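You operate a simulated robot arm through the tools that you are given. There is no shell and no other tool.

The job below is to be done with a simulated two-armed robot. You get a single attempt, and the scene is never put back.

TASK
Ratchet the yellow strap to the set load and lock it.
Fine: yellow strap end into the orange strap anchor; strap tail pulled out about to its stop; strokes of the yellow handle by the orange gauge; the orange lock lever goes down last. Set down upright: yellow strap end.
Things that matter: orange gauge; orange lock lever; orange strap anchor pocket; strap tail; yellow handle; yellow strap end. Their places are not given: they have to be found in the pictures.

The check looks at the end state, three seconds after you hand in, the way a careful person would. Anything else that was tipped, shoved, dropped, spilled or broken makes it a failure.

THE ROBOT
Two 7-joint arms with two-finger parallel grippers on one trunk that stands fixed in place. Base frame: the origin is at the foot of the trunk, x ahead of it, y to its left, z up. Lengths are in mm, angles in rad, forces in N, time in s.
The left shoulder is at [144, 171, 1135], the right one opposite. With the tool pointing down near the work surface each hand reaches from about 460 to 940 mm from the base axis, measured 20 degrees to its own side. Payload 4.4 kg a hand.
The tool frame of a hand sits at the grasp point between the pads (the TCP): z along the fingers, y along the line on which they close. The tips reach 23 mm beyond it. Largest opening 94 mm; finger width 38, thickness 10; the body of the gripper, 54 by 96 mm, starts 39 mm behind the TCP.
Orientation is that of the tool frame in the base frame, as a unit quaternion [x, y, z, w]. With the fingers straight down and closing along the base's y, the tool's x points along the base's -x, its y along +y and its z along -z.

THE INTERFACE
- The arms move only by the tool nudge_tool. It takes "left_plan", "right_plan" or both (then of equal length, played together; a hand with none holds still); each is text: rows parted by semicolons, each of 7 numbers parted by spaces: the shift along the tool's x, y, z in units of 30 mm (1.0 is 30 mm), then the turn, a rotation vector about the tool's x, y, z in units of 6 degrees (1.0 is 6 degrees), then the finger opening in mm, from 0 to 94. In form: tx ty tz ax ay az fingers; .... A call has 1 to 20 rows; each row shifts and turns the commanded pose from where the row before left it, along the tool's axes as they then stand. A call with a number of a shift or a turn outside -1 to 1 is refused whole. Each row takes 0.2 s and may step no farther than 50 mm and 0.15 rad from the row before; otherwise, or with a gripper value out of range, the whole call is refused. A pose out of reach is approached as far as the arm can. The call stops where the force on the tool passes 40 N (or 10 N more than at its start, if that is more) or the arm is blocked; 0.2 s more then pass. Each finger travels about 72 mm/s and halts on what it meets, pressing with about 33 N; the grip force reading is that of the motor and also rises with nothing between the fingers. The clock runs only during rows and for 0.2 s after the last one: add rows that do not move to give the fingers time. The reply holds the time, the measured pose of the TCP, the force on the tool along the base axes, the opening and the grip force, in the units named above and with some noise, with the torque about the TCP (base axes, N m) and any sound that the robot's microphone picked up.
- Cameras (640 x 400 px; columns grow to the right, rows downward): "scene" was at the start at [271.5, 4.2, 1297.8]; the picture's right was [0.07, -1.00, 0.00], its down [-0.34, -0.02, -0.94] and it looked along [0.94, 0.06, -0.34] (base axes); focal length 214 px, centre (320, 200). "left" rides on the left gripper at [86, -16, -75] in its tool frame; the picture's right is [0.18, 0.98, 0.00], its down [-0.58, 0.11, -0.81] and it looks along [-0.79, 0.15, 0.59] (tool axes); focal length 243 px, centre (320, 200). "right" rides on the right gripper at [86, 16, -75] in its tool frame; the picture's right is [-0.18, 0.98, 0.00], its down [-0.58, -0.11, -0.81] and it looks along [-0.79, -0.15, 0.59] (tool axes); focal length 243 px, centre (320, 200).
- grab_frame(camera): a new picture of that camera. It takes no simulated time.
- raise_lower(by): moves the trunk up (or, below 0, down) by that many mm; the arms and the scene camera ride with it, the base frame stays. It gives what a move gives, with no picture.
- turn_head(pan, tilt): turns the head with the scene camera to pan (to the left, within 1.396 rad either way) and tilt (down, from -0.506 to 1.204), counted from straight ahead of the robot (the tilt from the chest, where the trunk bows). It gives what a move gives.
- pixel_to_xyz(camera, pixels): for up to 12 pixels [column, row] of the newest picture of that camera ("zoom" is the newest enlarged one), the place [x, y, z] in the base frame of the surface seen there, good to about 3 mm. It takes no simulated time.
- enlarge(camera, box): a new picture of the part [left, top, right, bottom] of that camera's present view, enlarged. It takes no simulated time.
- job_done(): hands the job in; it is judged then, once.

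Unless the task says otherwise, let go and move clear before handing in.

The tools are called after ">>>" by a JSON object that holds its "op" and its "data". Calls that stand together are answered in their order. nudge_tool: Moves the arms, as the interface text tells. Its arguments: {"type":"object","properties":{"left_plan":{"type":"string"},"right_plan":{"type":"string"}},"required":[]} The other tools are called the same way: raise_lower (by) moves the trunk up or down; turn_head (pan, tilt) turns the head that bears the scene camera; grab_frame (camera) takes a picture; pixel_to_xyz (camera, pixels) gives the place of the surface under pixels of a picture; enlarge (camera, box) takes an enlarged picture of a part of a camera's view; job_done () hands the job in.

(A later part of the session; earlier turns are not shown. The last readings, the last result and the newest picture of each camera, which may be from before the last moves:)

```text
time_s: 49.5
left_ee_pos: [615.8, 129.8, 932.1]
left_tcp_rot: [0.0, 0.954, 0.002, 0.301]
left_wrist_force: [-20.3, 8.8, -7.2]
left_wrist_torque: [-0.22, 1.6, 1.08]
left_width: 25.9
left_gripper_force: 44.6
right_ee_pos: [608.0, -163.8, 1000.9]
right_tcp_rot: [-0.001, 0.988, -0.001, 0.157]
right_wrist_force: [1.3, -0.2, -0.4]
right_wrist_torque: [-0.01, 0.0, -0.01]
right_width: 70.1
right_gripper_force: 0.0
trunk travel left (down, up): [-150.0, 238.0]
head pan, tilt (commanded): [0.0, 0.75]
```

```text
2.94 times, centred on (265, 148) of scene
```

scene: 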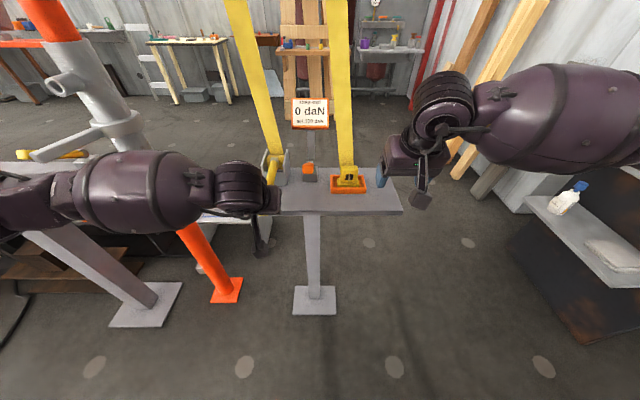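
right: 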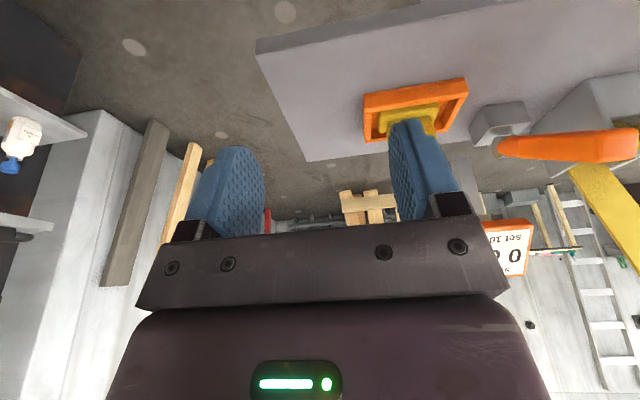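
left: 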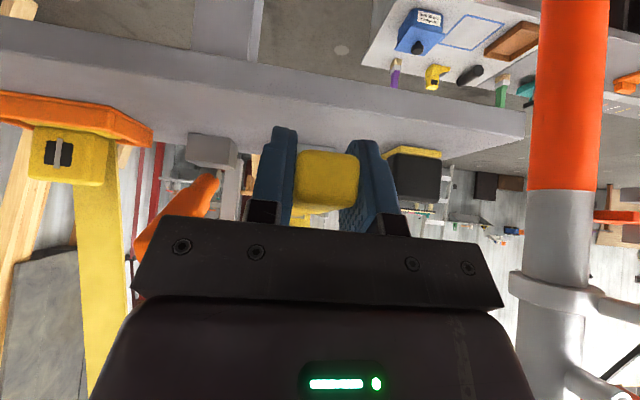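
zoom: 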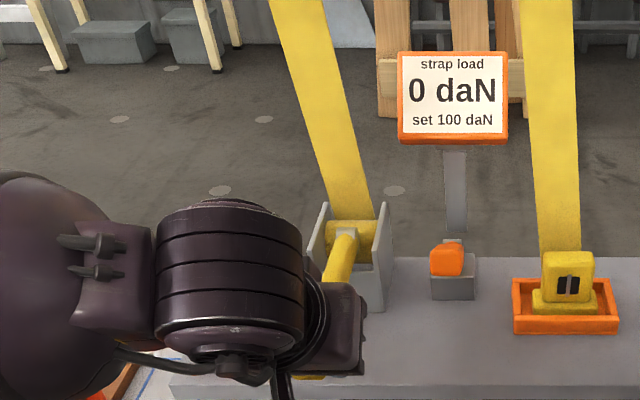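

Raising works lightly; correcting x by -2 mm and continuing up to the top stop.

>>> {"op": "nudge_tool", "data": {"left_plan": "0.055 -0.03 -0.039 0 0 0 20; -0.080 0 -0.1067 0 0 0 20; -0.080 0 -0.1067 0 0 0 20; -0.0935 0 -0.097 0 0 0 20; -0.0935 0 -0.097 0 0 0 20; -0.0935 0 -0.097 0 0 0 20; 0 0 0 0 0 0 20"}}

>>> {"op": "enlarge", "data": {"camera": "scene", "box": [200, 80, 330, 216]}}

```text
time_s: 51.1
left_ee_pos: [618.1, 130.4, 952.4]
left_tcp_rot: [-0.001, 0.953, 0.002, 0.302]
left_wrist_force: [5.5, 18.0, -9.2]
left_wrist_torque: [-0.05, 1.42, -0.6]
left_width: 26.1
left_gripper_force: 45.0
right_ee_pos: [609.4, -162.5, 999.7]
right_tcp_rot: [0.0, 0.988, -0.001, 0.155]
right_wrist_force: [0.0, -0.2, -0.4]
right_wrist_torque: [0.0, -0.02, 0.04]
right_width: 69.8
right_gripper_force: 0.1
trunk travel left (down, up): [-150.0, 238.0]
head pan, tilt (commanded): [0.0, 0.75]
```

```text
2.94 times, centred on (265, 148) of scene
```

zoom: 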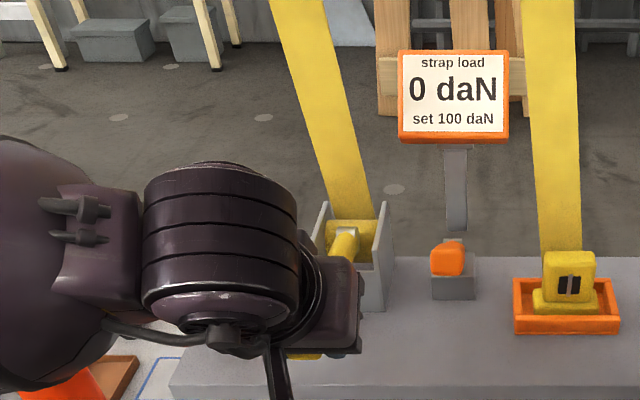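

Gauge still 0 with the handle at z≈952. I'll finish raising to the top stop and centre y (+2 mm), then read the gauge.

>>> {"op": "nudge_tool", "data": {"left_plan": "0 0.06 0 0 0 0 20; -0.05 0 -0.048 0 0 0 20; -0.05 0 -0.048 0 0 0 20; -0.05 0 -0.048 0 0 0 20; -0.05 0 -0.048 0 0 0 20; -0.05 0 -0.048 0 0 0 20; -0.05 0 -0.048 0 0 0 20; -0.05 0 -0.048 0 0 0 20; -0.05 0 -0.048 0 0 0 20; 0 0 0 0 0 0 20"}}

>>> {"op": "enlarge", "data": {"camera": "scene", "box": [200, 80, 330, 216]}}

```text
time_s: 53.1
left_ee_pos: [619.7, 129.4, 960.5]
left_tcp_rot: [0.002, 0.955, 0.002, 0.295]
left_wrist_force: [8.0, -7.2, -24.6]
left_wrist_torque: [-0.46, -1.17, 0.72]
left_width: 25.9
left_gripper_force: 45.6
right_ee_pos: [611.5, -165.1, 998.3]
right_tcp_rot: [0.0, 0.988, 0.0, 0.155]
right_wrist_force: [-0.1, 0.1, -0.3]
right_wrist_torque: [-0.03, -0.01, 0.02]
right_width: 70.0
right_gripper_force: 0.0
trunk travel left (down, up): [-150.0, 238.0]
head pan, tilt (commanded): [0.0, 0.75]
stopped in row 10 (left hand): the force on the tool passed its limit at 42 N (the readings are from after the stop); the commanded pose is now the measured one
```

```text
2.94 times, centred on (265, 148) of scene
```

zoom: 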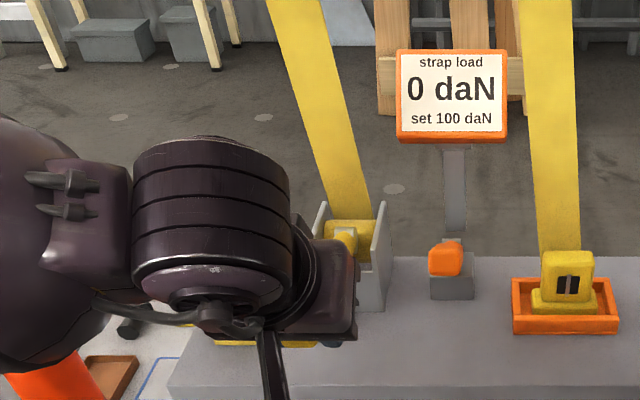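

Top stop again, gauge still 0. I'll yaw the right hand to look at the handle and bracket from the side to understand the mechanism.

>>> {"op": "nudge_tool", "data": {"right_plan": "0 0 -0.5 -0.309 0 -0.951 70; 0 0 -0.5 -0.309 0 -0.951 70; 0 0 0 -0.309 0 -0.951 70; 0 0 0 -0.309 0 -0.951 70; 0 0 0 -0.309 0 -0.951 70; 0 0 0 -0.309 0 -0.951 70; 0 0 0 -0.309 0 -0.951 70; 0 0 0 -0.309 0 -0.951 70; 0 0 0 -0.309 0 -0.951 70"}}

>>> {"op": "grab_frame", "data": {"camera": "right"}}

```text
time_s: 55.1
left_ee_pos: [619.3, 129.7, 961.7]
left_tcp_rot: [0.003, 0.955, 0.002, 0.296]
left_wrist_force: [1.7, -8.1, -36.9]
left_wrist_torque: [-0.29, 0.69, 1.39]
left_width: 25.9
left_gripper_force: 44.9
right_ee_pos: [601.7, -164.5, 1027.1]
right_tcp_rot: [-0.448, 0.88, 0.072, 0.138]
right_wrist_force: [-0.2, -1.5, 0.1]
right_wrist_torque: [0.02, -0.01, -0.01]
right_width: 70.2
right_gripper_force: 0.0
trunk travel left (down, up): [-150.0, 238.0]
head pan, tilt (commanded): [0.0, 0.75]
```

```text
taken
```

right: 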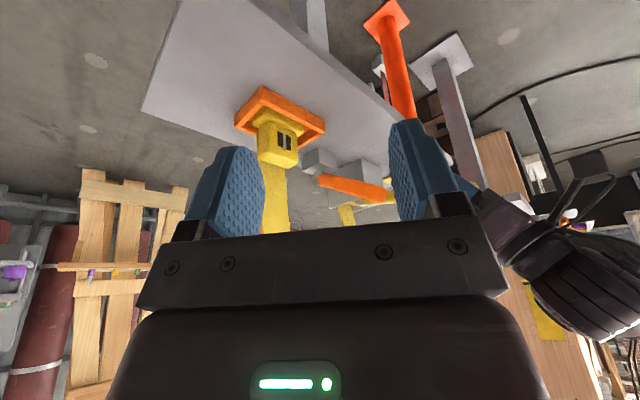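

>>> {"op": "enlarge", "data": {"camera": "right", "box": [290, 130, 450, 230]}}

```text
4.00 times, centred on (370, 180) of right
```

zoom: 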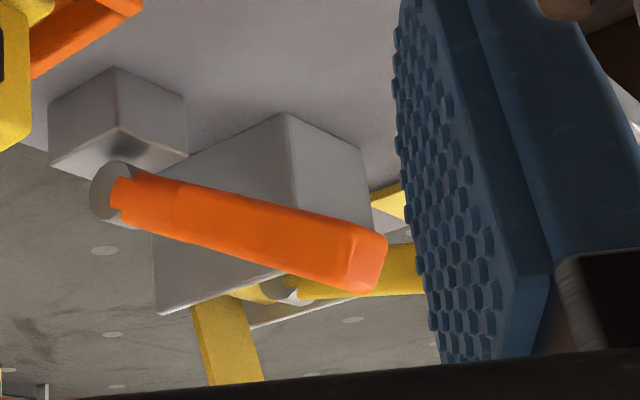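

The left hand still pulls up at 37 N against the stop, so up is truly blocked. I'll relax it slightly downward and raise/yaw the right hand for a clearer side view of the handle and bracket.

>>> {"op": "nudge_tool", "data": {"left_plan": "0.08 0 0.1 0 0 0 20; 0.04 0 0.05 0 0 0 20; 0 0 0 0 0 0 20; 0 0 0 0 0 0 20", "right_plan": "-0.232 0 -0.713 -0.309 0 -0.951 70; -0.232 0 -0.713 -0.309 0 -0.951 70; -0.232 0 -0.713 -0.309 0 -0.951 70; -0.232 0 -0.713 -0.309 0 -0.951 70"}}

>>> {"op": "grab_frame", "data": {"camera": "right"}}

>>> {"op": "grab_frame", "data": {"camera": "scene"}}

```text
time_s: 56.1
left_ee_pos: [619.5, 130.1, 960.2]
left_tcp_rot: [0.001, 0.954, 0.002, 0.301]
left_wrist_force: [8.4, -4.5, -6.7]
left_wrist_torque: [-0.21, 0.24, 1.15]
left_width: 25.8
left_gripper_force: 45.2
right_ee_pos: [599.6, -165.3, 1052.4]
right_tcp_rot: [-0.493, 0.856, 0.077, 0.136]
right_wrist_force: [-0.1, 0.1, 0.0]
right_wrist_torque: [0.02, 0.0, 0.0]
right_width: 70.1
right_gripper_force: 0.0
right hand out of reach, approached as far as the arm can: row 2, 3, 4
trunk travel left (down, up): [-150.0, 238.0]
head pan, tilt (commanded): [0.0, 0.75]
```

```text
taken
```

right: 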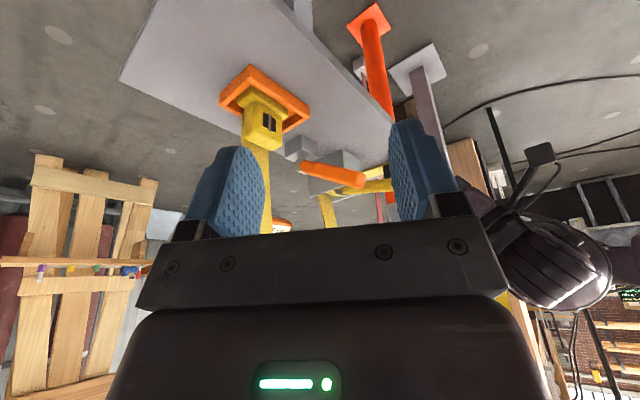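

```text
taken
```

scene: 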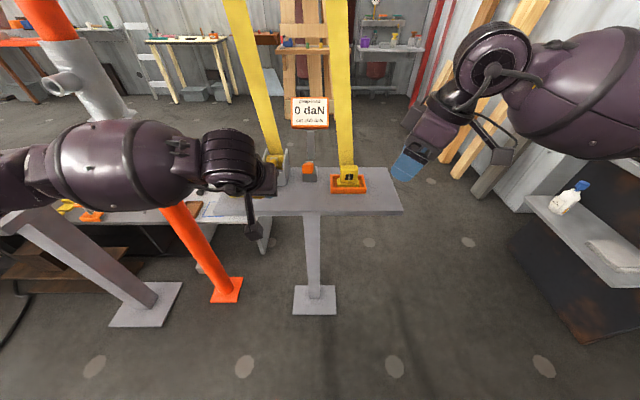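

The right wrist is at its reach limit and its finger hides the handle. I'll instead measure the bracket's front plate under the shaft from the scene camera.

>>> {"op": "enlarge", "data": {"camera": "scene", "box": [250, 135, 310, 195]}}

```text
6.67 times, centred on (280, 165) of scene
```

zoom: 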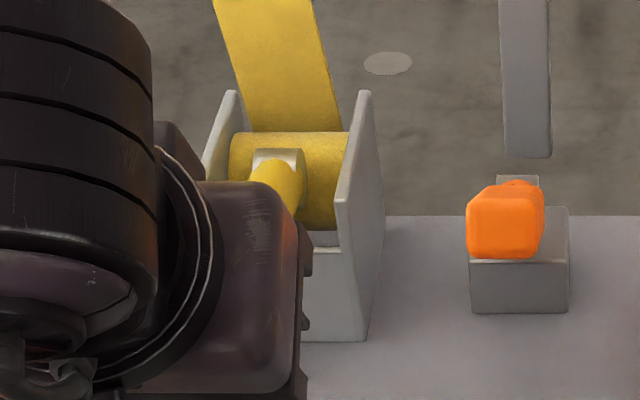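

>>> {"op": "pixel_to_xyz", "data": {"camera": "zoom", "pixels": [[325, 255], [325, 242], [325, 300], [325, 210], [325, 190], [325, 160], [325, 142], [325, 134], [280, 155], [282, 175], [360, 95], [340, 220]]}}

>>> {"op": "pixel_to_xyz", "data": {"camera": "zoom", "pixels": [[335, 330], [370, 330], [325, 225], [320, 232], [350, 130], [345, 190], [500, 240], [500, 195], [515, 185], [500, 262], [520, 179], [560, 215]]}}

```text
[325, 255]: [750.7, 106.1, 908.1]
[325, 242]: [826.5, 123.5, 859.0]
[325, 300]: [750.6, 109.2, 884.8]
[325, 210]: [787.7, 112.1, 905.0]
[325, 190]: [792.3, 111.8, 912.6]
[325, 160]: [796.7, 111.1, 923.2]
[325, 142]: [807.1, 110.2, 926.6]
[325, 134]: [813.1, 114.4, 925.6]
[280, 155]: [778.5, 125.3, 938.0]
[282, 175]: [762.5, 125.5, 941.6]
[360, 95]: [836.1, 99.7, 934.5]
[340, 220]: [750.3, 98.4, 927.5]
```

```text
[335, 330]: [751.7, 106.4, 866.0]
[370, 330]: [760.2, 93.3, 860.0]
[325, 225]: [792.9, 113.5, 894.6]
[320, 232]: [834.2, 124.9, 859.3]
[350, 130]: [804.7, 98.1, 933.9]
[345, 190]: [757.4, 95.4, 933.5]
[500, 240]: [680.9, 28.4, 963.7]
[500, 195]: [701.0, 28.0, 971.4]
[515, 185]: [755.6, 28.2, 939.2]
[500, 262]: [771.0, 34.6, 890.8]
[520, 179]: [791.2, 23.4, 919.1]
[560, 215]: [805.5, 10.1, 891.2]
```

The spool axis is about (810,904) and the bracket's front plate top (x≈750, z≈909) is just under the shaft, which explains the lower stop. Let me re-check the strap end seating in the anchor.

>>> {"op": "enlarge", "data": {"camera": "scene", "box": [320, 155, 376, 200]}}

>>> {"op": "enlarge", "data": {"camera": "right", "box": [200, 50, 330, 170]}}

```text
8.89 times, centred on (348, 178) of scene
```

zoom: 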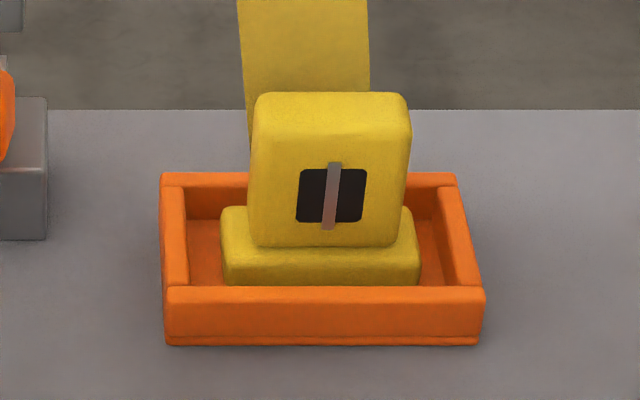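

```text
3.33 times, centred on (265, 110) of right
```

zoom: 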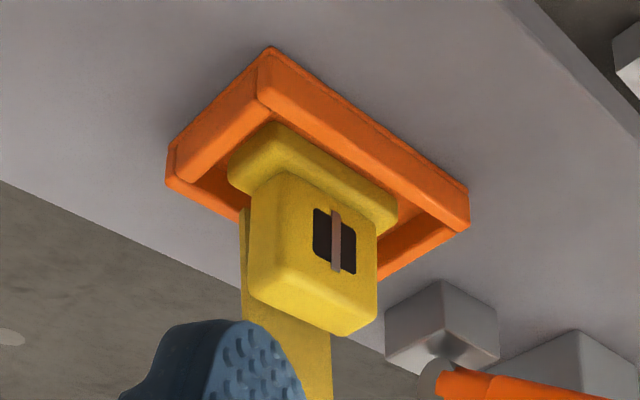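

>>> {"op": "pixel_to_xyz", "data": {"camera": "zoom", "pixels": [[320, 300], [320, 260], [400, 220], [250, 265], [240, 215], [200, 200], [430, 200], [200, 270], [320, 110], [270, 105], [400, 105], [445, 260]]}}

>>> {"op": "enlarge", "data": {"camera": "scene", "box": [320, 155, 376, 200]}}

>>> {"op": "pixel_to_xyz", "data": {"camera": "zoom", "pixels": [[320, 290], [320, 280], [320, 265], [320, 250], [240, 240], [228, 280], [412, 275], [175, 270], [470, 270], [205, 180], [440, 180], [320, 95]]}}

```text
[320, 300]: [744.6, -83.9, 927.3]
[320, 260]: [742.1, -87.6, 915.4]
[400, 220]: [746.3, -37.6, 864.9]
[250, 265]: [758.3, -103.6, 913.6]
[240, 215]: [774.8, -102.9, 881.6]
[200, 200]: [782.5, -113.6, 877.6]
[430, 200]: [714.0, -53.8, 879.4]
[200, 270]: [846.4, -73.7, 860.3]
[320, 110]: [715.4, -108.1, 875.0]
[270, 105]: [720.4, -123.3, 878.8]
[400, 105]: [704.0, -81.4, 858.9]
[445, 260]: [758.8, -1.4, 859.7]
```

```text
8.89 times, centred on (348, 178) of scene
```

zoom: 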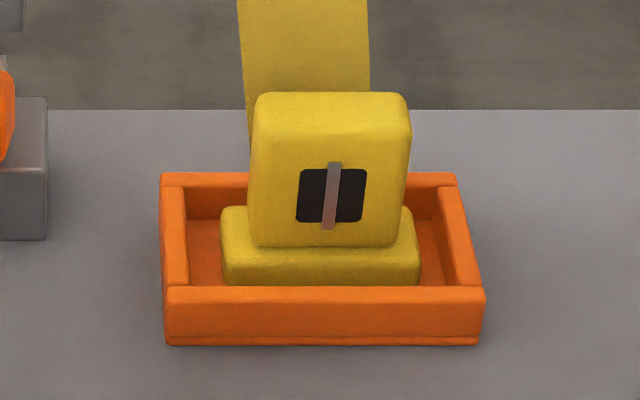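

```text
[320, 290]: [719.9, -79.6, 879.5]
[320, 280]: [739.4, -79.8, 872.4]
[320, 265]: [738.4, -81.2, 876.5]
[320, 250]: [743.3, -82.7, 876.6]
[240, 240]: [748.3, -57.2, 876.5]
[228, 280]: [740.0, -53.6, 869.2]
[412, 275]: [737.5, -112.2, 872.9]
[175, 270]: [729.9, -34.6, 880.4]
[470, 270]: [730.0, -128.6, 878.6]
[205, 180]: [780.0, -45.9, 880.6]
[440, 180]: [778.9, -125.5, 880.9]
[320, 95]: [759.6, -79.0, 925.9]
```

The strap end is well seated (base front x≈738.5, centred). Using the fitted pivot (810,904), I'll make another full down-stroke along the correct arc, watching gauge and forces.

>>> {"op": "nudge_tool", "data": {"left_plan": "0.1035 0 0.0908 0 0 0 20; 0.1035 0 0.0908 0 0 0 20; 0.1035 0 0.0908 0 0 0 20; 0.0963 0 0.0957 0 0 0 20; 0.0963 0 0.0957 0 0 0 20; 0.0963 0 0.0957 0 0 0 20; 0.0897 0 0.1002 0 0 0 20; 0.0897 0 0.1002 0 0 0 20; 0.0897 0 0.1002 0 0 0 20; 0.0826 0 0.1051 0 0 0 20; 0.0826 0 0.1051 0 0 0 20; 0 0 0 0 0 0 20"}}

>>> {"op": "enlarge", "data": {"camera": "scene", "box": [250, 85, 340, 195]}}

```text
time_s: 58.7
left_ee_pos: [611.9, 130.2, 915.5]
left_tcp_rot: [0.002, 0.954, 0.003, 0.299]
left_wrist_force: [24.5, -4.0, 12.2]
left_wrist_torque: [-0.08, -1.42, 1.31]
left_width: 25.6
left_gripper_force: 44.7
right_ee_pos: [600.0, -165.2, 1051.2]
right_tcp_rot: [-0.494, 0.856, 0.078, 0.134]
right_wrist_force: [0.0, -0.9, -0.1]
right_wrist_torque: [0.0, 0.03, 0.02]
right_width: 70.1
right_gripper_force: 0.0
trunk travel left (down, up): [-150.0, 238.0]
head pan, tilt (commanded): [0.0, 0.75]
```

```text
3.64 times, centred on (295, 140) of scene
```

zoom: 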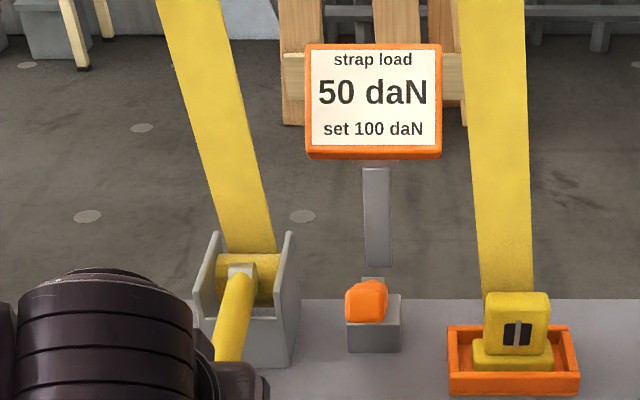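

The gauge now reads 50 daN after this stroke. I'll raise the handle back to the top and check the gauge there.

>>> {"op": "nudge_tool", "data": {"left_plan": "-0.069 0 0.047 0 0 0 20; -0.0826 0 -0.1051 0 0 0 20; -0.0826 0 -0.1051 0 0 0 20; -0.0897 0 -0.1002 0 0 0 20; -0.0897 0 -0.1002 0 0 0 20; -0.0897 0 -0.1002 0 0 0 20; 0 0 0 0 0 0 20"}}

>>> {"op": "enlarge", "data": {"camera": "scene", "box": [250, 85, 340, 195]}}

```text
time_s: 60.3
left_ee_pos: [612.6, 130.3, 937.1]
left_tcp_rot: [0.003, 0.955, 0.002, 0.297]
left_wrist_force: [-22.9, -1.5, -6.7]
left_wrist_torque: [-0.49, 1.62, 1.39]
left_width: 25.8
left_gripper_force: 45.0
right_ee_pos: [598.4, -163.6, 1053.2]
right_tcp_rot: [-0.493, 0.856, 0.079, 0.135]
right_wrist_force: [0.4, 0.2, -0.2]
right_wrist_torque: [-0.02, 0.01, -0.04]
right_width: 70.1
right_gripper_force: 0.0
trunk travel left (down, up): [-150.0, 238.0]
head pan, tilt (commanded): [0.0, 0.75]
```

```text
3.64 times, centred on (295, 140) of scene
```

zoom: 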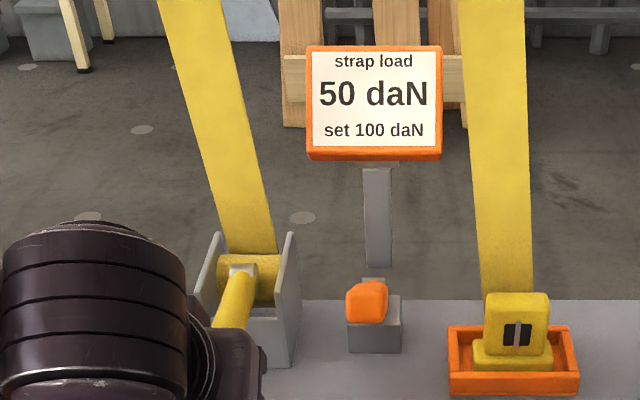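

Still 50 daN while rising. Continuing up to the top stop with a -2 mm x correction.

>>> {"op": "nudge_tool", "data": {"left_plan": "0.055 0 -0.0376 0 0 0 20; -0.0963 0 -0.0957 0 0 0 20; -0.0963 0 -0.0957 0 0 0 20; -0.0963 0 -0.0957 0 0 0 20; -0.1035 0 -0.0908 0 0 0 20; -0.1035 0 -0.0908 0 0 0 20; 0 0 0 0 0 0 20"}}

>>> {"op": "enlarge", "data": {"camera": "scene", "box": [250, 85, 340, 195]}}

```text
time_s: 61.9
left_ee_pos: [615.2, 129.7, 956.0]
left_tcp_rot: [0.002, 0.954, 0.003, 0.299]
left_wrist_force: [-19.6, 0.2, -5.0]
left_wrist_torque: [-0.35, 1.44, 1.34]
left_width: 25.7
left_gripper_force: 45.5
right_ee_pos: [596.6, -165.0, 1053.1]
right_tcp_rot: [-0.493, 0.856, 0.077, 0.136]
right_wrist_force: [0.0, 0.1, 0.3]
right_wrist_torque: [-0.01, -0.04, -0.01]
right_width: 70.1
right_gripper_force: 0.0
trunk travel left (down, up): [-150.0, 238.0]
head pan, tilt (commanded): [0.0, 0.75]
```

```text
3.64 times, centred on (295, 140) of scene
```

zoom: 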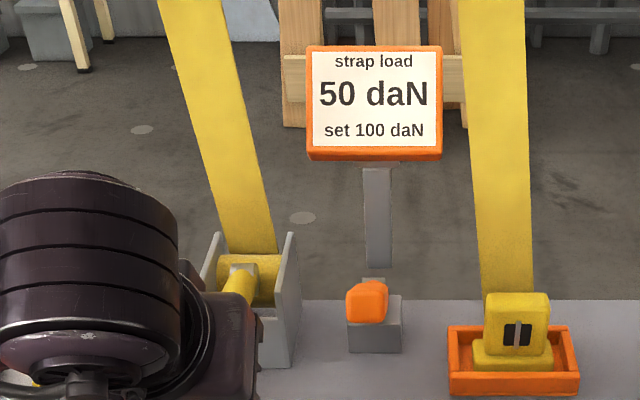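

Still 50. A few millimetres more to reach the top stop.

>>> {"op": "nudge_tool", "data": {"left_plan": "-0.04 0 -0.1 0 0 0 20; -0.05 0 -0.07 0 0 0 20; 0 0 0 0 0 0 20"}}

>>> {"op": "enlarge", "data": {"camera": "scene", "box": [250, 85, 340, 195]}}

```text
time_s: 62.7
left_ee_pos: [616.9, 130.7, 960.6]
left_tcp_rot: [0.001, 0.954, 0.002, 0.299]
left_wrist_force: [-4.2, -5.1, -7.1]
left_wrist_torque: [-0.44, 1.54, 1.27]
left_width: 25.9
left_gripper_force: 44.7
right_ee_pos: [598.6, -163.8, 1051.9]
right_tcp_rot: [-0.493, 0.856, 0.078, 0.135]
right_wrist_force: [-0.1, 0.2, 0.4]
right_wrist_torque: [0.01, 0.01, 0.0]
right_width: 69.9
right_gripper_force: 0.0
trunk travel left (down, up): [-150.0, 238.0]
head pan, tilt (commanded): [0.0, 0.75]
```

```text
3.64 times, centred on (295, 140) of scene
```

zoom: 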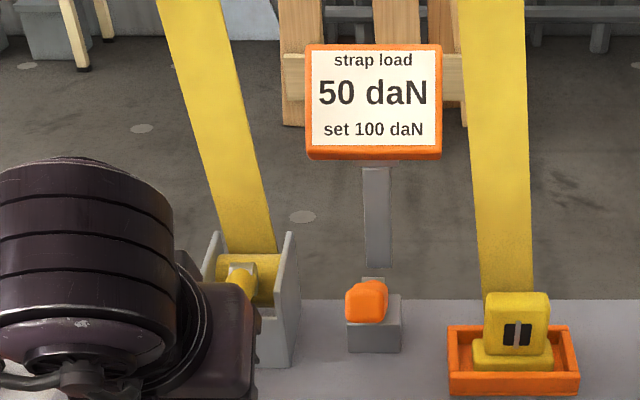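

At z≈960.6 with the load at 50. I'll touch the top stop, then begin the next down-stroke and check the gauge midway.

>>> {"op": "nudge_tool", "data": {"left_plan": "-0.047 0 -0.069 0 0 0 20; 0 0 0 0 0 0 20; 0.1035 0 0.0908 0 0 0 20; 0.1035 0 0.0908 0 0 0 20; 0.1035 0 0.0908 0 0 0 20; 0.0963 0 0.0957 0 0 0 20; 0.0963 0 0.0957 0 0 0 20; 0.0963 0 0.0957 0 0 0 20; 0 0 0 0 0 0 20"}}

>>> {"op": "enlarge", "data": {"camera": "scene", "box": [250, 85, 340, 195]}}

```text
time_s: 64.7
left_ee_pos: [613.6, 129.4, 940.6]
left_tcp_rot: [0.001, 0.954, 0.003, 0.298]
left_wrist_force: [25.6, -9.6, 7.9]
left_wrist_torque: [-0.03, -1.53, 1.37]
left_width: 25.9
left_gripper_force: 44.8
right_ee_pos: [599.1, -165.0, 1050.9]
right_tcp_rot: [-0.494, 0.855, 0.079, 0.135]
right_wrist_force: [0.2, -0.2, -1.0]
right_wrist_torque: [0.01, 0.02, 0.02]
right_width: 69.8
right_gripper_force: 0.0
trunk travel left (down, up): [-150.0, 238.0]
head pan, tilt (commanded): [0.0, 0.75]
```

```text
3.64 times, centred on (295, 140) of scene
```

zoom: 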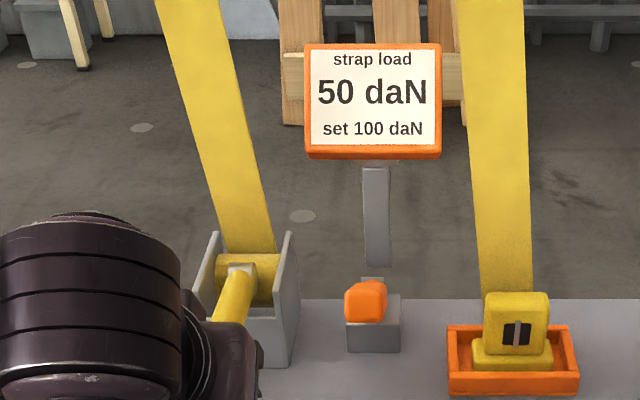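

Still 50 at mid-stroke. Correcting x +2 mm and continuing to the bottom.

>>> {"op": "nudge_tool", "data": {"left_plan": "-0.055 0.02 0.0376 0 0 0 20; 0.0897 0 0.1002 0 0 0 20; 0.0897 0 0.1002 0 0 0 20; 0.0897 0 0.1002 0 0 0 20; 0 0 0 0 0 0 20"}}

>>> {"op": "enlarge", "data": {"camera": "scene", "box": [250, 85, 340, 195]}}

```text
time_s: 65.9
left_ee_pos: [611.0, 129.3, 927.3]
left_tcp_rot: [0.002, 0.954, 0.002, 0.298]
left_wrist_force: [14.2, -12.4, 10.0]
left_wrist_torque: [0.03, -1.56, 1.35]
left_width: 25.6
left_gripper_force: 45.1
right_ee_pos: [597.9, -165.6, 1052.3]
right_tcp_rot: [-0.493, 0.856, 0.078, 0.136]
right_wrist_force: [-0.5, -0.5, -0.3]
right_wrist_torque: [0.0, 0.0, 0.0]
right_width: 69.9
right_gripper_force: 0.0
trunk travel left (down, up): [-150.0, 238.0]
head pan, tilt (commanded): [0.0, 0.75]
```

```text
3.64 times, centred on (295, 140) of scene
```

zoom: 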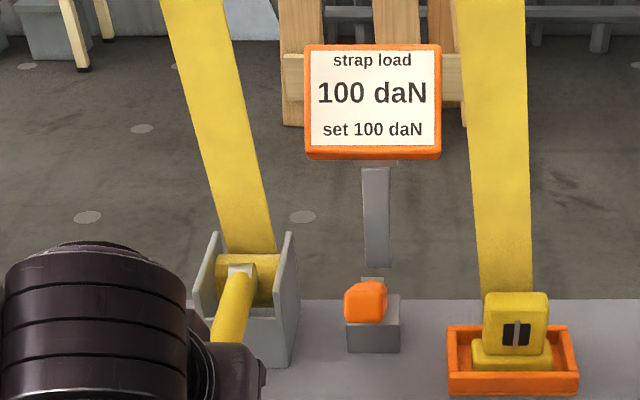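

The gauge now reads 100 daN = set load. I'll stop here, release the handle and retract along the tool axis without moving it.

>>> {"op": "nudge_tool", "data": {"left_plan": "-0.03 -0.03 0 0 0 0 20; 0 0 0 0 0 0 30; 0 0 0 0 0 0 45; 0 0 0 0 0 0 62; 0 0 0 0 0 0 62; 0 0 0 0 0 0 62"}}

>>> {"op": "enlarge", "data": {"camera": "scene", "box": [250, 85, 340, 195]}}

>>> {"op": "grab_frame", "data": {"camera": "left"}}

```text
time_s: 67.3
left_ee_pos: [611.6, 129.4, 929.4]
left_tcp_rot: [0.002, 0.954, 0.002, 0.299]
left_wrist_force: [-8.7, 1.3, 2.3]
left_wrist_torque: [-0.03, -0.23, -0.07]
left_width: 61.9
left_gripper_force: 0.0
right_ee_pos: [597.2, -164.1, 1052.1]
right_tcp_rot: [-0.494, 0.855, 0.079, 0.136]
right_wrist_force: [-1.0, -0.3, 0.3]
right_wrist_torque: [0.0, -0.01, 0.0]
right_width: 70.0
right_gripper_force: 0.0
trunk travel left (down, up): [-150.0, 238.0]
head pan, tilt (commanded): [0.0, 0.75]
```

```text
3.64 times, centred on (295, 140) of scene
```

zoom: 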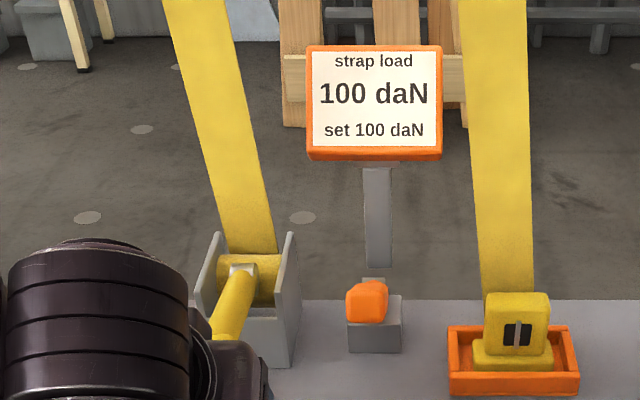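

```text
taken
```

left: 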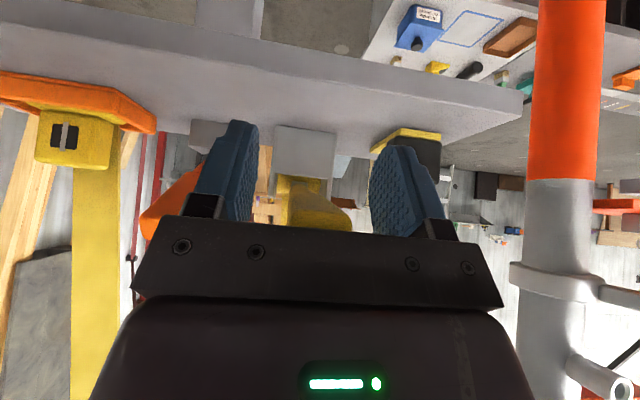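

After release the handle rises on its own (tip now at left picture (320,215), pressing the palm with ~9 N). I'll back straight away toward the robot so it can come up freely, then lift.

>>> {"op": "nudge_tool", "data": {"left_plan": "0.275 0 -0.188 0 0 0 62; 0.275 0 -0.188 0 0 0 62; 0.275 0 -0.188 0 0 0 62; 0.275 0 -0.188 0 0 0 62; 0 0 0 0 0 0 62"}}

>>> {"op": "enlarge", "data": {"camera": "scene", "box": [250, 85, 340, 195]}}

>>> {"op": "grab_frame", "data": {"camera": "left"}}

```text
time_s: 68.5
left_ee_pos: [572.4, 130.1, 928.7]
left_tcp_rot: [0.002, 0.955, 0.002, 0.298]
left_wrist_force: [-0.2, 0.7, -0.6]
left_wrist_torque: [-0.01, -0.01, 0.01]
left_width: 61.9
left_gripper_force: 0.0
right_ee_pos: [597.9, -165.4, 1052.8]
right_tcp_rot: [-0.494, 0.856, 0.078, 0.135]
right_wrist_force: [0.7, 0.3, -0.1]
right_wrist_torque: [-0.02, 0.01, 0.01]
right_width: 69.8
right_gripper_force: 0.0
trunk travel left (down, up): [-150.0, 238.0]
head pan, tilt (commanded): [0.0, 0.75]
```

```text
3.64 times, centred on (295, 140) of scene
```

zoom: 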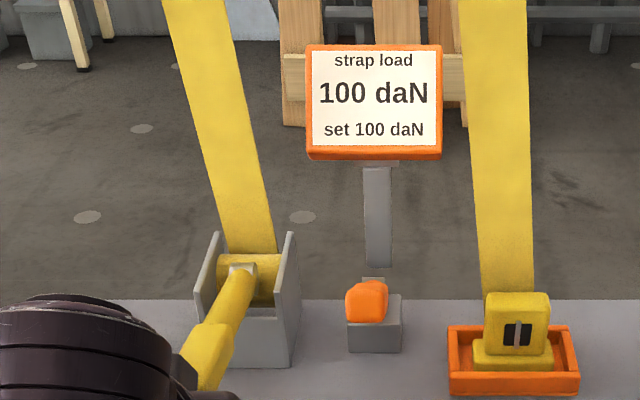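

```text
taken
```

left: 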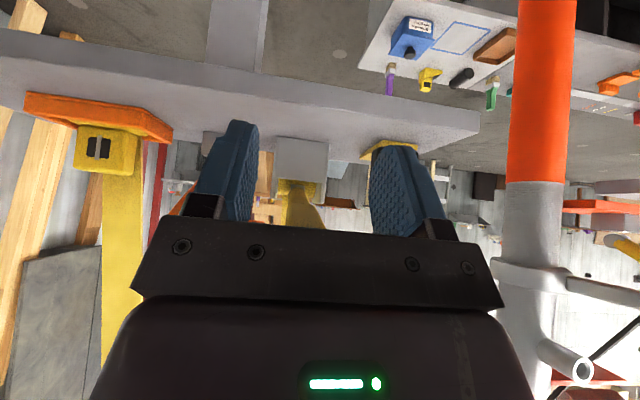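

Handle is free and back up, load 100 daN. I'll back off a little more and then lift the left hand straight up, clear of the handle tip (x≥594).

>>> {"op": "nudge_tool", "data": {"left_plan": "0.275 0 -0.188 0 0 0 62; 0.275 0 -0.188 0 0 0 62; -0.41 0.1 -0.6 0 0 0 62; -0.41 0.1 -0.6 0 0 0 62; -0.41 0.1 -0.6 0 0 0 62; -0.41 0.1 -0.6 0 0 0 62; -0.41 0.1 -0.6 0 0 0 62; -0.41 0.3 -0.6 0 0 0 62; 0 0.7 0 0 0 0 62; 0 0.7 0 0 0 0 62; 0 0.7 0 0 0 0 62; 0 0.7 0 0 0 0 62; 0 0 0 0 0 0 62"}}

>>> {"op": "grab_frame", "data": {"camera": "scene"}}

>>> {"op": "enlarge", "data": {"camera": "scene", "box": [220, 85, 400, 215]}}

```text
time_s: 71.3
left_ee_pos: [553.0, 237.4, 1059.1]
left_tcp_rot: [0.003, 0.955, 0.001, 0.298]
left_wrist_force: [-0.1, -0.1, -0.7]
left_wrist_torque: [-0.02, 0.04, 0.02]
left_width: 61.8
left_gripper_force: 0.1
right_ee_pos: [599.1, -164.9, 1051.2]
right_tcp_rot: [-0.494, 0.856, 0.078, 0.134]
right_wrist_force: [-0.5, 0.1, -0.5]
right_wrist_torque: [0.01, -0.03, -0.01]
right_width: 69.9
right_gripper_force: 0.1
trunk travel left (down, up): [-150.0, 238.0]
head pan, tilt (commanded): [0.0, 0.75]
```

```text
taken
```

scene: 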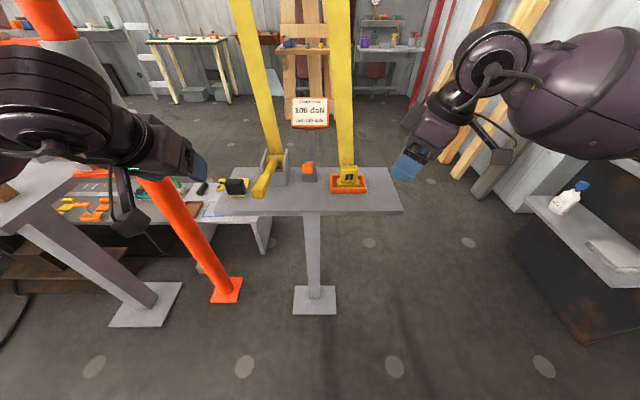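

```text
3.08 times, centred on (310, 150) of scene
```

zoom: 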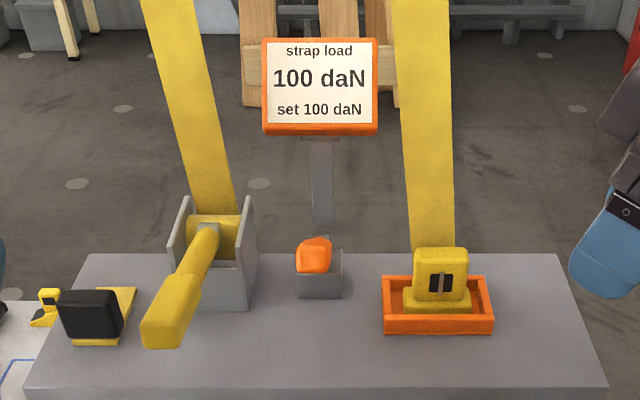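

Gauge 100 daN, handle back at its top, tail out, strap end seated. Now the lock lever: I'll use the right hand; first undo its yaw (13 × 6°) while staying high.

>>> {"op": "nudge_tool", "data": {"right_plan": "0 0 0 0.309 0 0.951 60; 0 0 0 0.309 0 0.951 50; 0 0 0 0.309 0 0.951 40; 0 0 0 0.309 0 0.951 30; 0 0 0 0.309 0 0.951 20; 0 0 0 0.309 0 0.951 10; 0 0 0 0.309 0 0.951 0; 0 0 0 0.309 0 0.951 0; 0 0 0 0.309 0 0.951 0; 0 0 0 0.309 0 0.951 0; 0 0 0 0.309 0 0.951 0; 0 0 0 0.309 0 0.951 0; 0 0 0 0.309 0 0.951 0; 0 0 0 0 0 0 0"}}

>>> {"op": "grab_frame", "data": {"camera": "right"}}

```text
time_s: 74.3
left_ee_pos: [552.9, 237.7, 1059.6]
left_tcp_rot: [0.002, 0.955, 0.002, 0.298]
left_wrist_force: [-0.1, 0.0, -0.1]
left_wrist_torque: [0.04, -0.01, -0.03]
left_width: 62.0
left_gripper_force: 0.0
right_ee_pos: [599.8, -164.8, 1052.8]
right_tcp_rot: [0.156, 0.975, -0.025, 0.154]
right_wrist_force: [-0.6, 0.1, -0.1]
right_wrist_torque: [0.04, 0.01, -0.02]
right_width: 0.4
right_gripper_force: 32.6
trunk travel left (down, up): [-150.0, 238.0]
head pan, tilt (commanded): [0.0, 0.75]
```

```text
taken
```

right: 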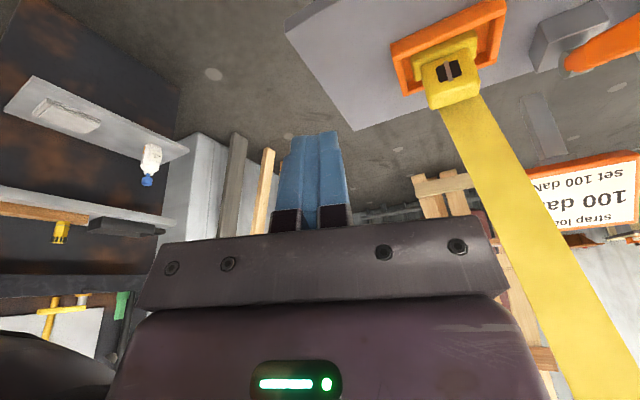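

The yaw overshot to about -18°, so I turn back 18°.

>>> {"op": "nudge_tool", "data": {"right_plan": "0 0 0 -0.309 0 -0.951 0; 0 0 0 -0.309 0 -0.951 0; 0 0 0 -0.309 0 -0.951 0; 0 0 0 0 0 0 0"}}

>>> {"op": "grab_frame", "data": {"camera": "right"}}

```text
time_s: 75.3
left_ee_pos: [553.1, 237.2, 1060.4]
left_tcp_rot: [0.002, 0.954, 0.002, 0.298]
left_wrist_force: [-0.1, -0.5, 0.9]
left_wrist_torque: [0.03, 0.0, -0.02]
left_width: 62.0
left_gripper_force: 0.0
right_ee_pos: [599.5, -165.2, 1051.1]
right_tcp_rot: [-0.001, 0.988, 0.0, 0.155]
right_wrist_force: [-0.6, 0.3, -0.4]
right_wrist_torque: [0.01, 0.04, 0.03]
right_width: 0.1
right_gripper_force: 32.5
trunk travel left (down, up): [-150.0, 238.0]
head pan, tilt (commanded): [0.0, 0.75]
```

```text
taken
```

right: 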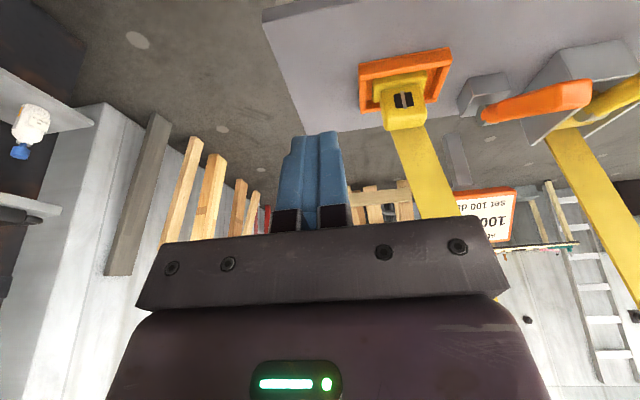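

Good pose again (yaw 0, tilt 18°). Now a close look at the lever from this camera and its measurements.

>>> {"op": "enlarge", "data": {"camera": "right", "box": [450, 50, 640, 170]}}

>>> {"op": "pixel_to_xyz", "data": {"camera": "zoom", "pixels": [[470, 110], [455, 155], [380, 130], [360, 165], [290, 165], [280, 190], [180, 195], [160, 215], [130, 190], [115, 205], [130, 225], [100, 100]]}}

```text
3.33 times, centred on (545, 110) of right
```

zoom: 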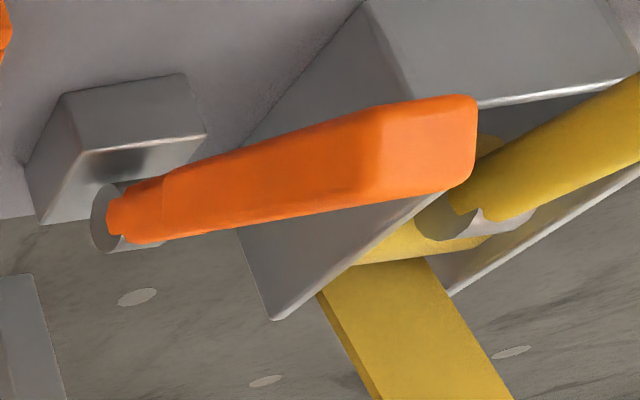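

```text
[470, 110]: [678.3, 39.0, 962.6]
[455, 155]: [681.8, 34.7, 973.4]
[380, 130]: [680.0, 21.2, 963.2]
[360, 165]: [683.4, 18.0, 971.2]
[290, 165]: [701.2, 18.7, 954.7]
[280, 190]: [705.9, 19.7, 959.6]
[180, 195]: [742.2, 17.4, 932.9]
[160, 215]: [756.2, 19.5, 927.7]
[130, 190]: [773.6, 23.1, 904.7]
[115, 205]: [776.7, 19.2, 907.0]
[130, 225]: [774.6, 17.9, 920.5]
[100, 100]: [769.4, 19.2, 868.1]
```

Lever: grip x≈679–745, y≈17–39, tip top z≈973, pivot about (788,26,911). I'll bring the closed right fingers over it at y=28, z clear above.

>>> {"op": "nudge_tool", "data": {"right_plan": "0 0.92 0 0 0 0 0; 0 0.92 0 0 0 0 0; 0 0.92 0 0 0 0 0; 0 0.92 0 0 0 0 0; 0 0.92 0 0 0 0 0; 0 0.92 0 0 0 0 0; 0 0.92 0 0 0 0 0; -0.728 0 0.5 0 0 0 0; -0.728 0 0.5 0 0 0 0; -0.728 0 0.5 0 0 0 0; -0.728 0 0.5 0 0 0 0; 0 0 0 0 0 0 0"}}

>>> {"op": "grab_frame", "data": {"camera": "right"}}

>>> {"op": "enlarge", "data": {"camera": "scene", "box": [220, 85, 400, 215]}}

```text
time_s: 77.9
left_ee_pos: [552.0, 236.0, 1059.3]
left_tcp_rot: [0.001, 0.955, 0.003, 0.298]
left_wrist_force: [0.2, -0.4, 0.4]
left_wrist_torque: [0.0, 0.0, -0.01]
left_width: 62.1
left_gripper_force: 0.1
right_ee_pos: [701.2, 28.9, 1021.7]
right_tcp_rot: [-0.001, 0.988, 0.0, 0.157]
right_wrist_force: [-0.6, 0.5, 0.6]
right_wrist_torque: [0.0, 0.05, -0.03]
right_width: 0.2
right_gripper_force: 32.9
trunk travel left (down, up): [-150.0, 238.0]
head pan, tilt (commanded): [0.0, 0.75]
```

```text
taken
```

right: 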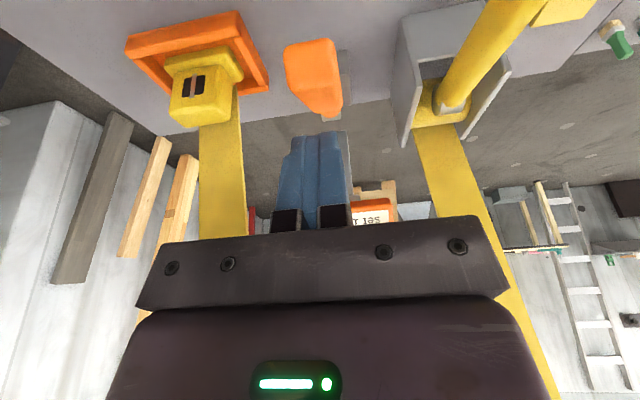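

```text
3.08 times, centred on (310, 150) of scene
```

zoom: 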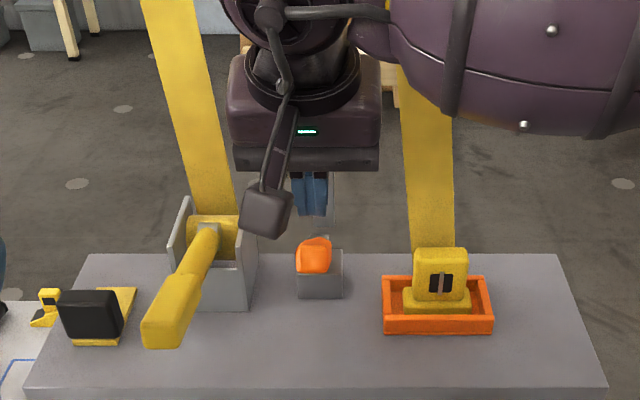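

Fingers are right above the lever (it appears straight below the fingertips at right picture (315,80)). Lowering toward it.

>>> {"op": "nudge_tool", "data": {"right_plan": "0.0515 0 0.1585 0 0 0 0; 0.0515 0 0.1585 0 0 0 0; 0.0515 0 0.1585 0 0 0 0; 0.0515 0 0.1585 0 0 0 0; 0.031 0 0.095 0 0 0 0; 0.031 0 0.095 0 0 0 0; 0.031 0 0.095 0 0 0 0"}}

>>> {"op": "grab_frame", "data": {"camera": "right"}}

```text
time_s: 79.5
left_ee_pos: [552.9, 236.7, 1058.9]
left_tcp_rot: [0.002, 0.954, 0.002, 0.298]
left_wrist_force: [0.5, -1.1, -0.9]
left_wrist_torque: [0.03, -0.02, -0.01]
left_width: 62.0
left_gripper_force: 0.0
right_ee_pos: [702.6, 28.4, 991.4]
right_tcp_rot: [0.0, 0.988, -0.001, 0.156]
right_wrist_force: [0.0, -0.8, 0.1]
right_wrist_torque: [0.0, -0.02, 0.0]
right_width: 0.1
right_gripper_force: 32.9
trunk travel left (down, up): [-150.0, 238.0]
head pan, tilt (commanded): [0.0, 0.75]
```

```text
taken
```

right: 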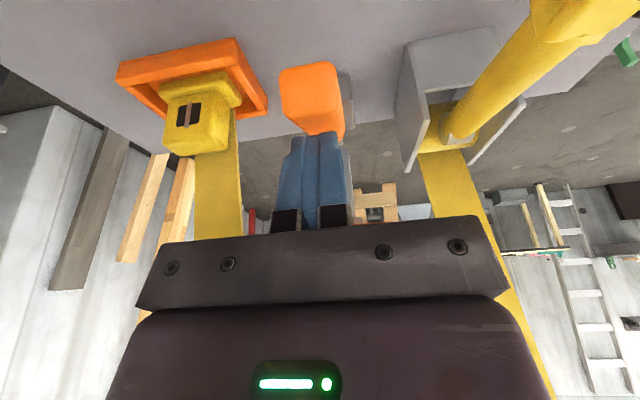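

No contact yet at z=991. Continuing down in 3 mm rows.

>>> {"op": "nudge_tool", "data": {"right_plan": "0.031 0 0.095 0 0 0 0; 0.031 0 0.095 0 0 0 0; 0.031 0 0.095 0 0 0 0; 0.031 0 0.095 0 0 0 0; 0.031 0 0.095 0 0 0 0; 0 0 0 0 0 0 0"}}

>>> {"op": "enlarge", "data": {"camera": "right", "box": [220, 40, 420, 220]}}

>>> {"op": "enlarge", "data": {"camera": "scene", "box": [220, 85, 400, 215]}}

```text
time_s: 80.9
left_ee_pos: [551.8, 237.4, 1061.1]
left_tcp_rot: [0.002, 0.954, 0.002, 0.299]
left_wrist_force: [-0.8, 0.4, -0.2]
left_wrist_torque: [0.01, -0.01, -0.03]
left_width: 62.0
left_gripper_force: 0.1
right_ee_pos: [702.0, 29.4, 978.3]
right_tcp_rot: [-0.001, 0.988, 0.0, 0.155]
right_wrist_force: [0.8, 0.3, 0.4]
right_wrist_torque: [0.01, 0.01, -0.01]
right_width: 0.0
right_gripper_force: 33.4
trunk travel left (down, up): [-150.0, 238.0]
head pan, tilt (commanded): [0.0, 0.75]
```

```text
2.22 times, centred on (320, 130) of right
```

zoom: 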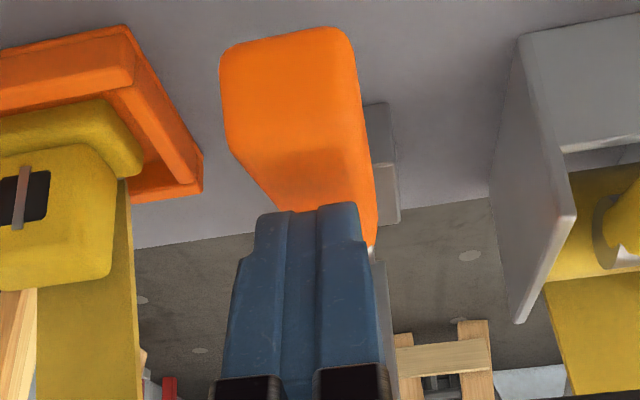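

```text
3.08 times, centred on (310, 150) of scene
```

zoom: 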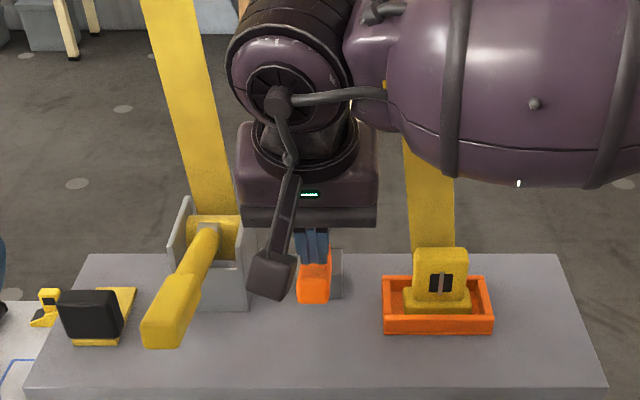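

The lever tip has already moved down (scene zoom tip now ≈(313,290) vs (313,255) before) with almost no force. Keep pushing down.

>>> {"op": "nudge_tool", "data": {"right_plan": "0.031 0 0.095 0 0 0 0; 0.031 0 0.095 0 0 0 0; 0.031 0 0.095 0 0 0 0; 0.031 0 0.095 0 0 0 0; 0.031 0 0.095 0 0 0 0; 0 0 0 0 0 0 0"}}

>>> {"op": "enlarge", "data": {"camera": "scene", "box": [220, 85, 400, 215]}}

>>> {"op": "enlarge", "data": {"camera": "right", "box": [220, 40, 420, 220]}}

```text
time_s: 82.3
left_ee_pos: [551.9, 236.7, 1059.7]
left_tcp_rot: [0.002, 0.955, 0.002, 0.298]
left_wrist_force: [1.1, -1.1, -0.1]
left_wrist_torque: [0.01, -0.02, -0.01]
left_width: 62.0
left_gripper_force: 0.0
right_ee_pos: [703.0, 28.3, 960.5]
right_tcp_rot: [0.0, 0.988, 0.0, 0.156]
right_wrist_force: [-0.1, 0.3, 0.5]
right_wrist_torque: [-0.01, 0.01, 0.03]
right_width: 0.0
right_gripper_force: 32.9
trunk travel left (down, up): [-150.0, 238.0]
head pan, tilt (commanded): [0.0, 0.75]
```

```text
3.08 times, centred on (310, 150) of scene
```

zoom: 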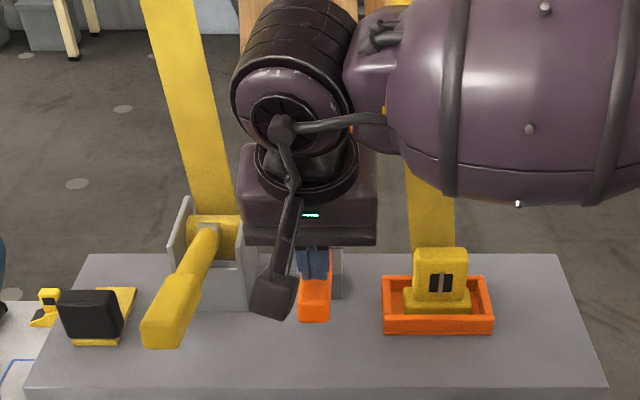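

```text
2.22 times, centred on (320, 130) of right
```

zoom: 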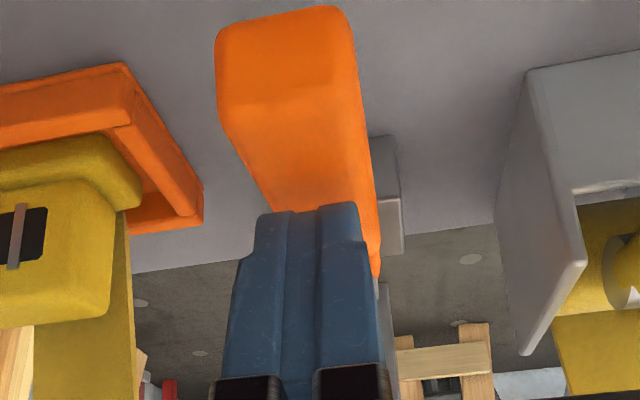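

Still moving freely. Continuing down until the stop or click.

>>> {"op": "nudge_tool", "data": {"right_plan": "0.031 0 0.095 0 0 0 0; 0.031 0 0.095 0 0 0 0; 0.031 0 0.095 0 0 0 0; 0.031 0 0.095 0 0 0 0; 0.031 0 0.095 0 0 0 0; 0 0 0 0 0 0 0"}}

>>> {"op": "enlarge", "data": {"camera": "scene", "box": [220, 85, 400, 215]}}

```text
time_s: 83.7
left_ee_pos: [551.7, 236.7, 1060.3]
left_tcp_rot: [0.002, 0.954, 0.002, 0.298]
left_wrist_force: [0.3, -0.6, -0.2]
left_wrist_torque: [0.0, 0.0, 0.01]
left_width: 61.9
left_gripper_force: 0.1
right_ee_pos: [702.4, 30.4, 947.0]
right_tcp_rot: [0.0, 0.988, 0.0, 0.155]
right_wrist_force: [-0.6, 0.2, 1.0]
right_wrist_torque: [0.0, 0.02, 0.03]
right_width: 0.2
right_gripper_force: 33.3
trunk travel left (down, up): [-150.0, 238.0]
head pan, tilt (commanded): [0.0, 0.75]
```

```text
3.08 times, centred on (310, 150) of scene
```

zoom: 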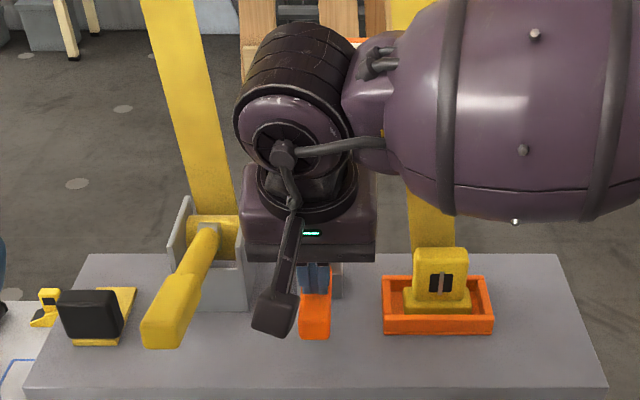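

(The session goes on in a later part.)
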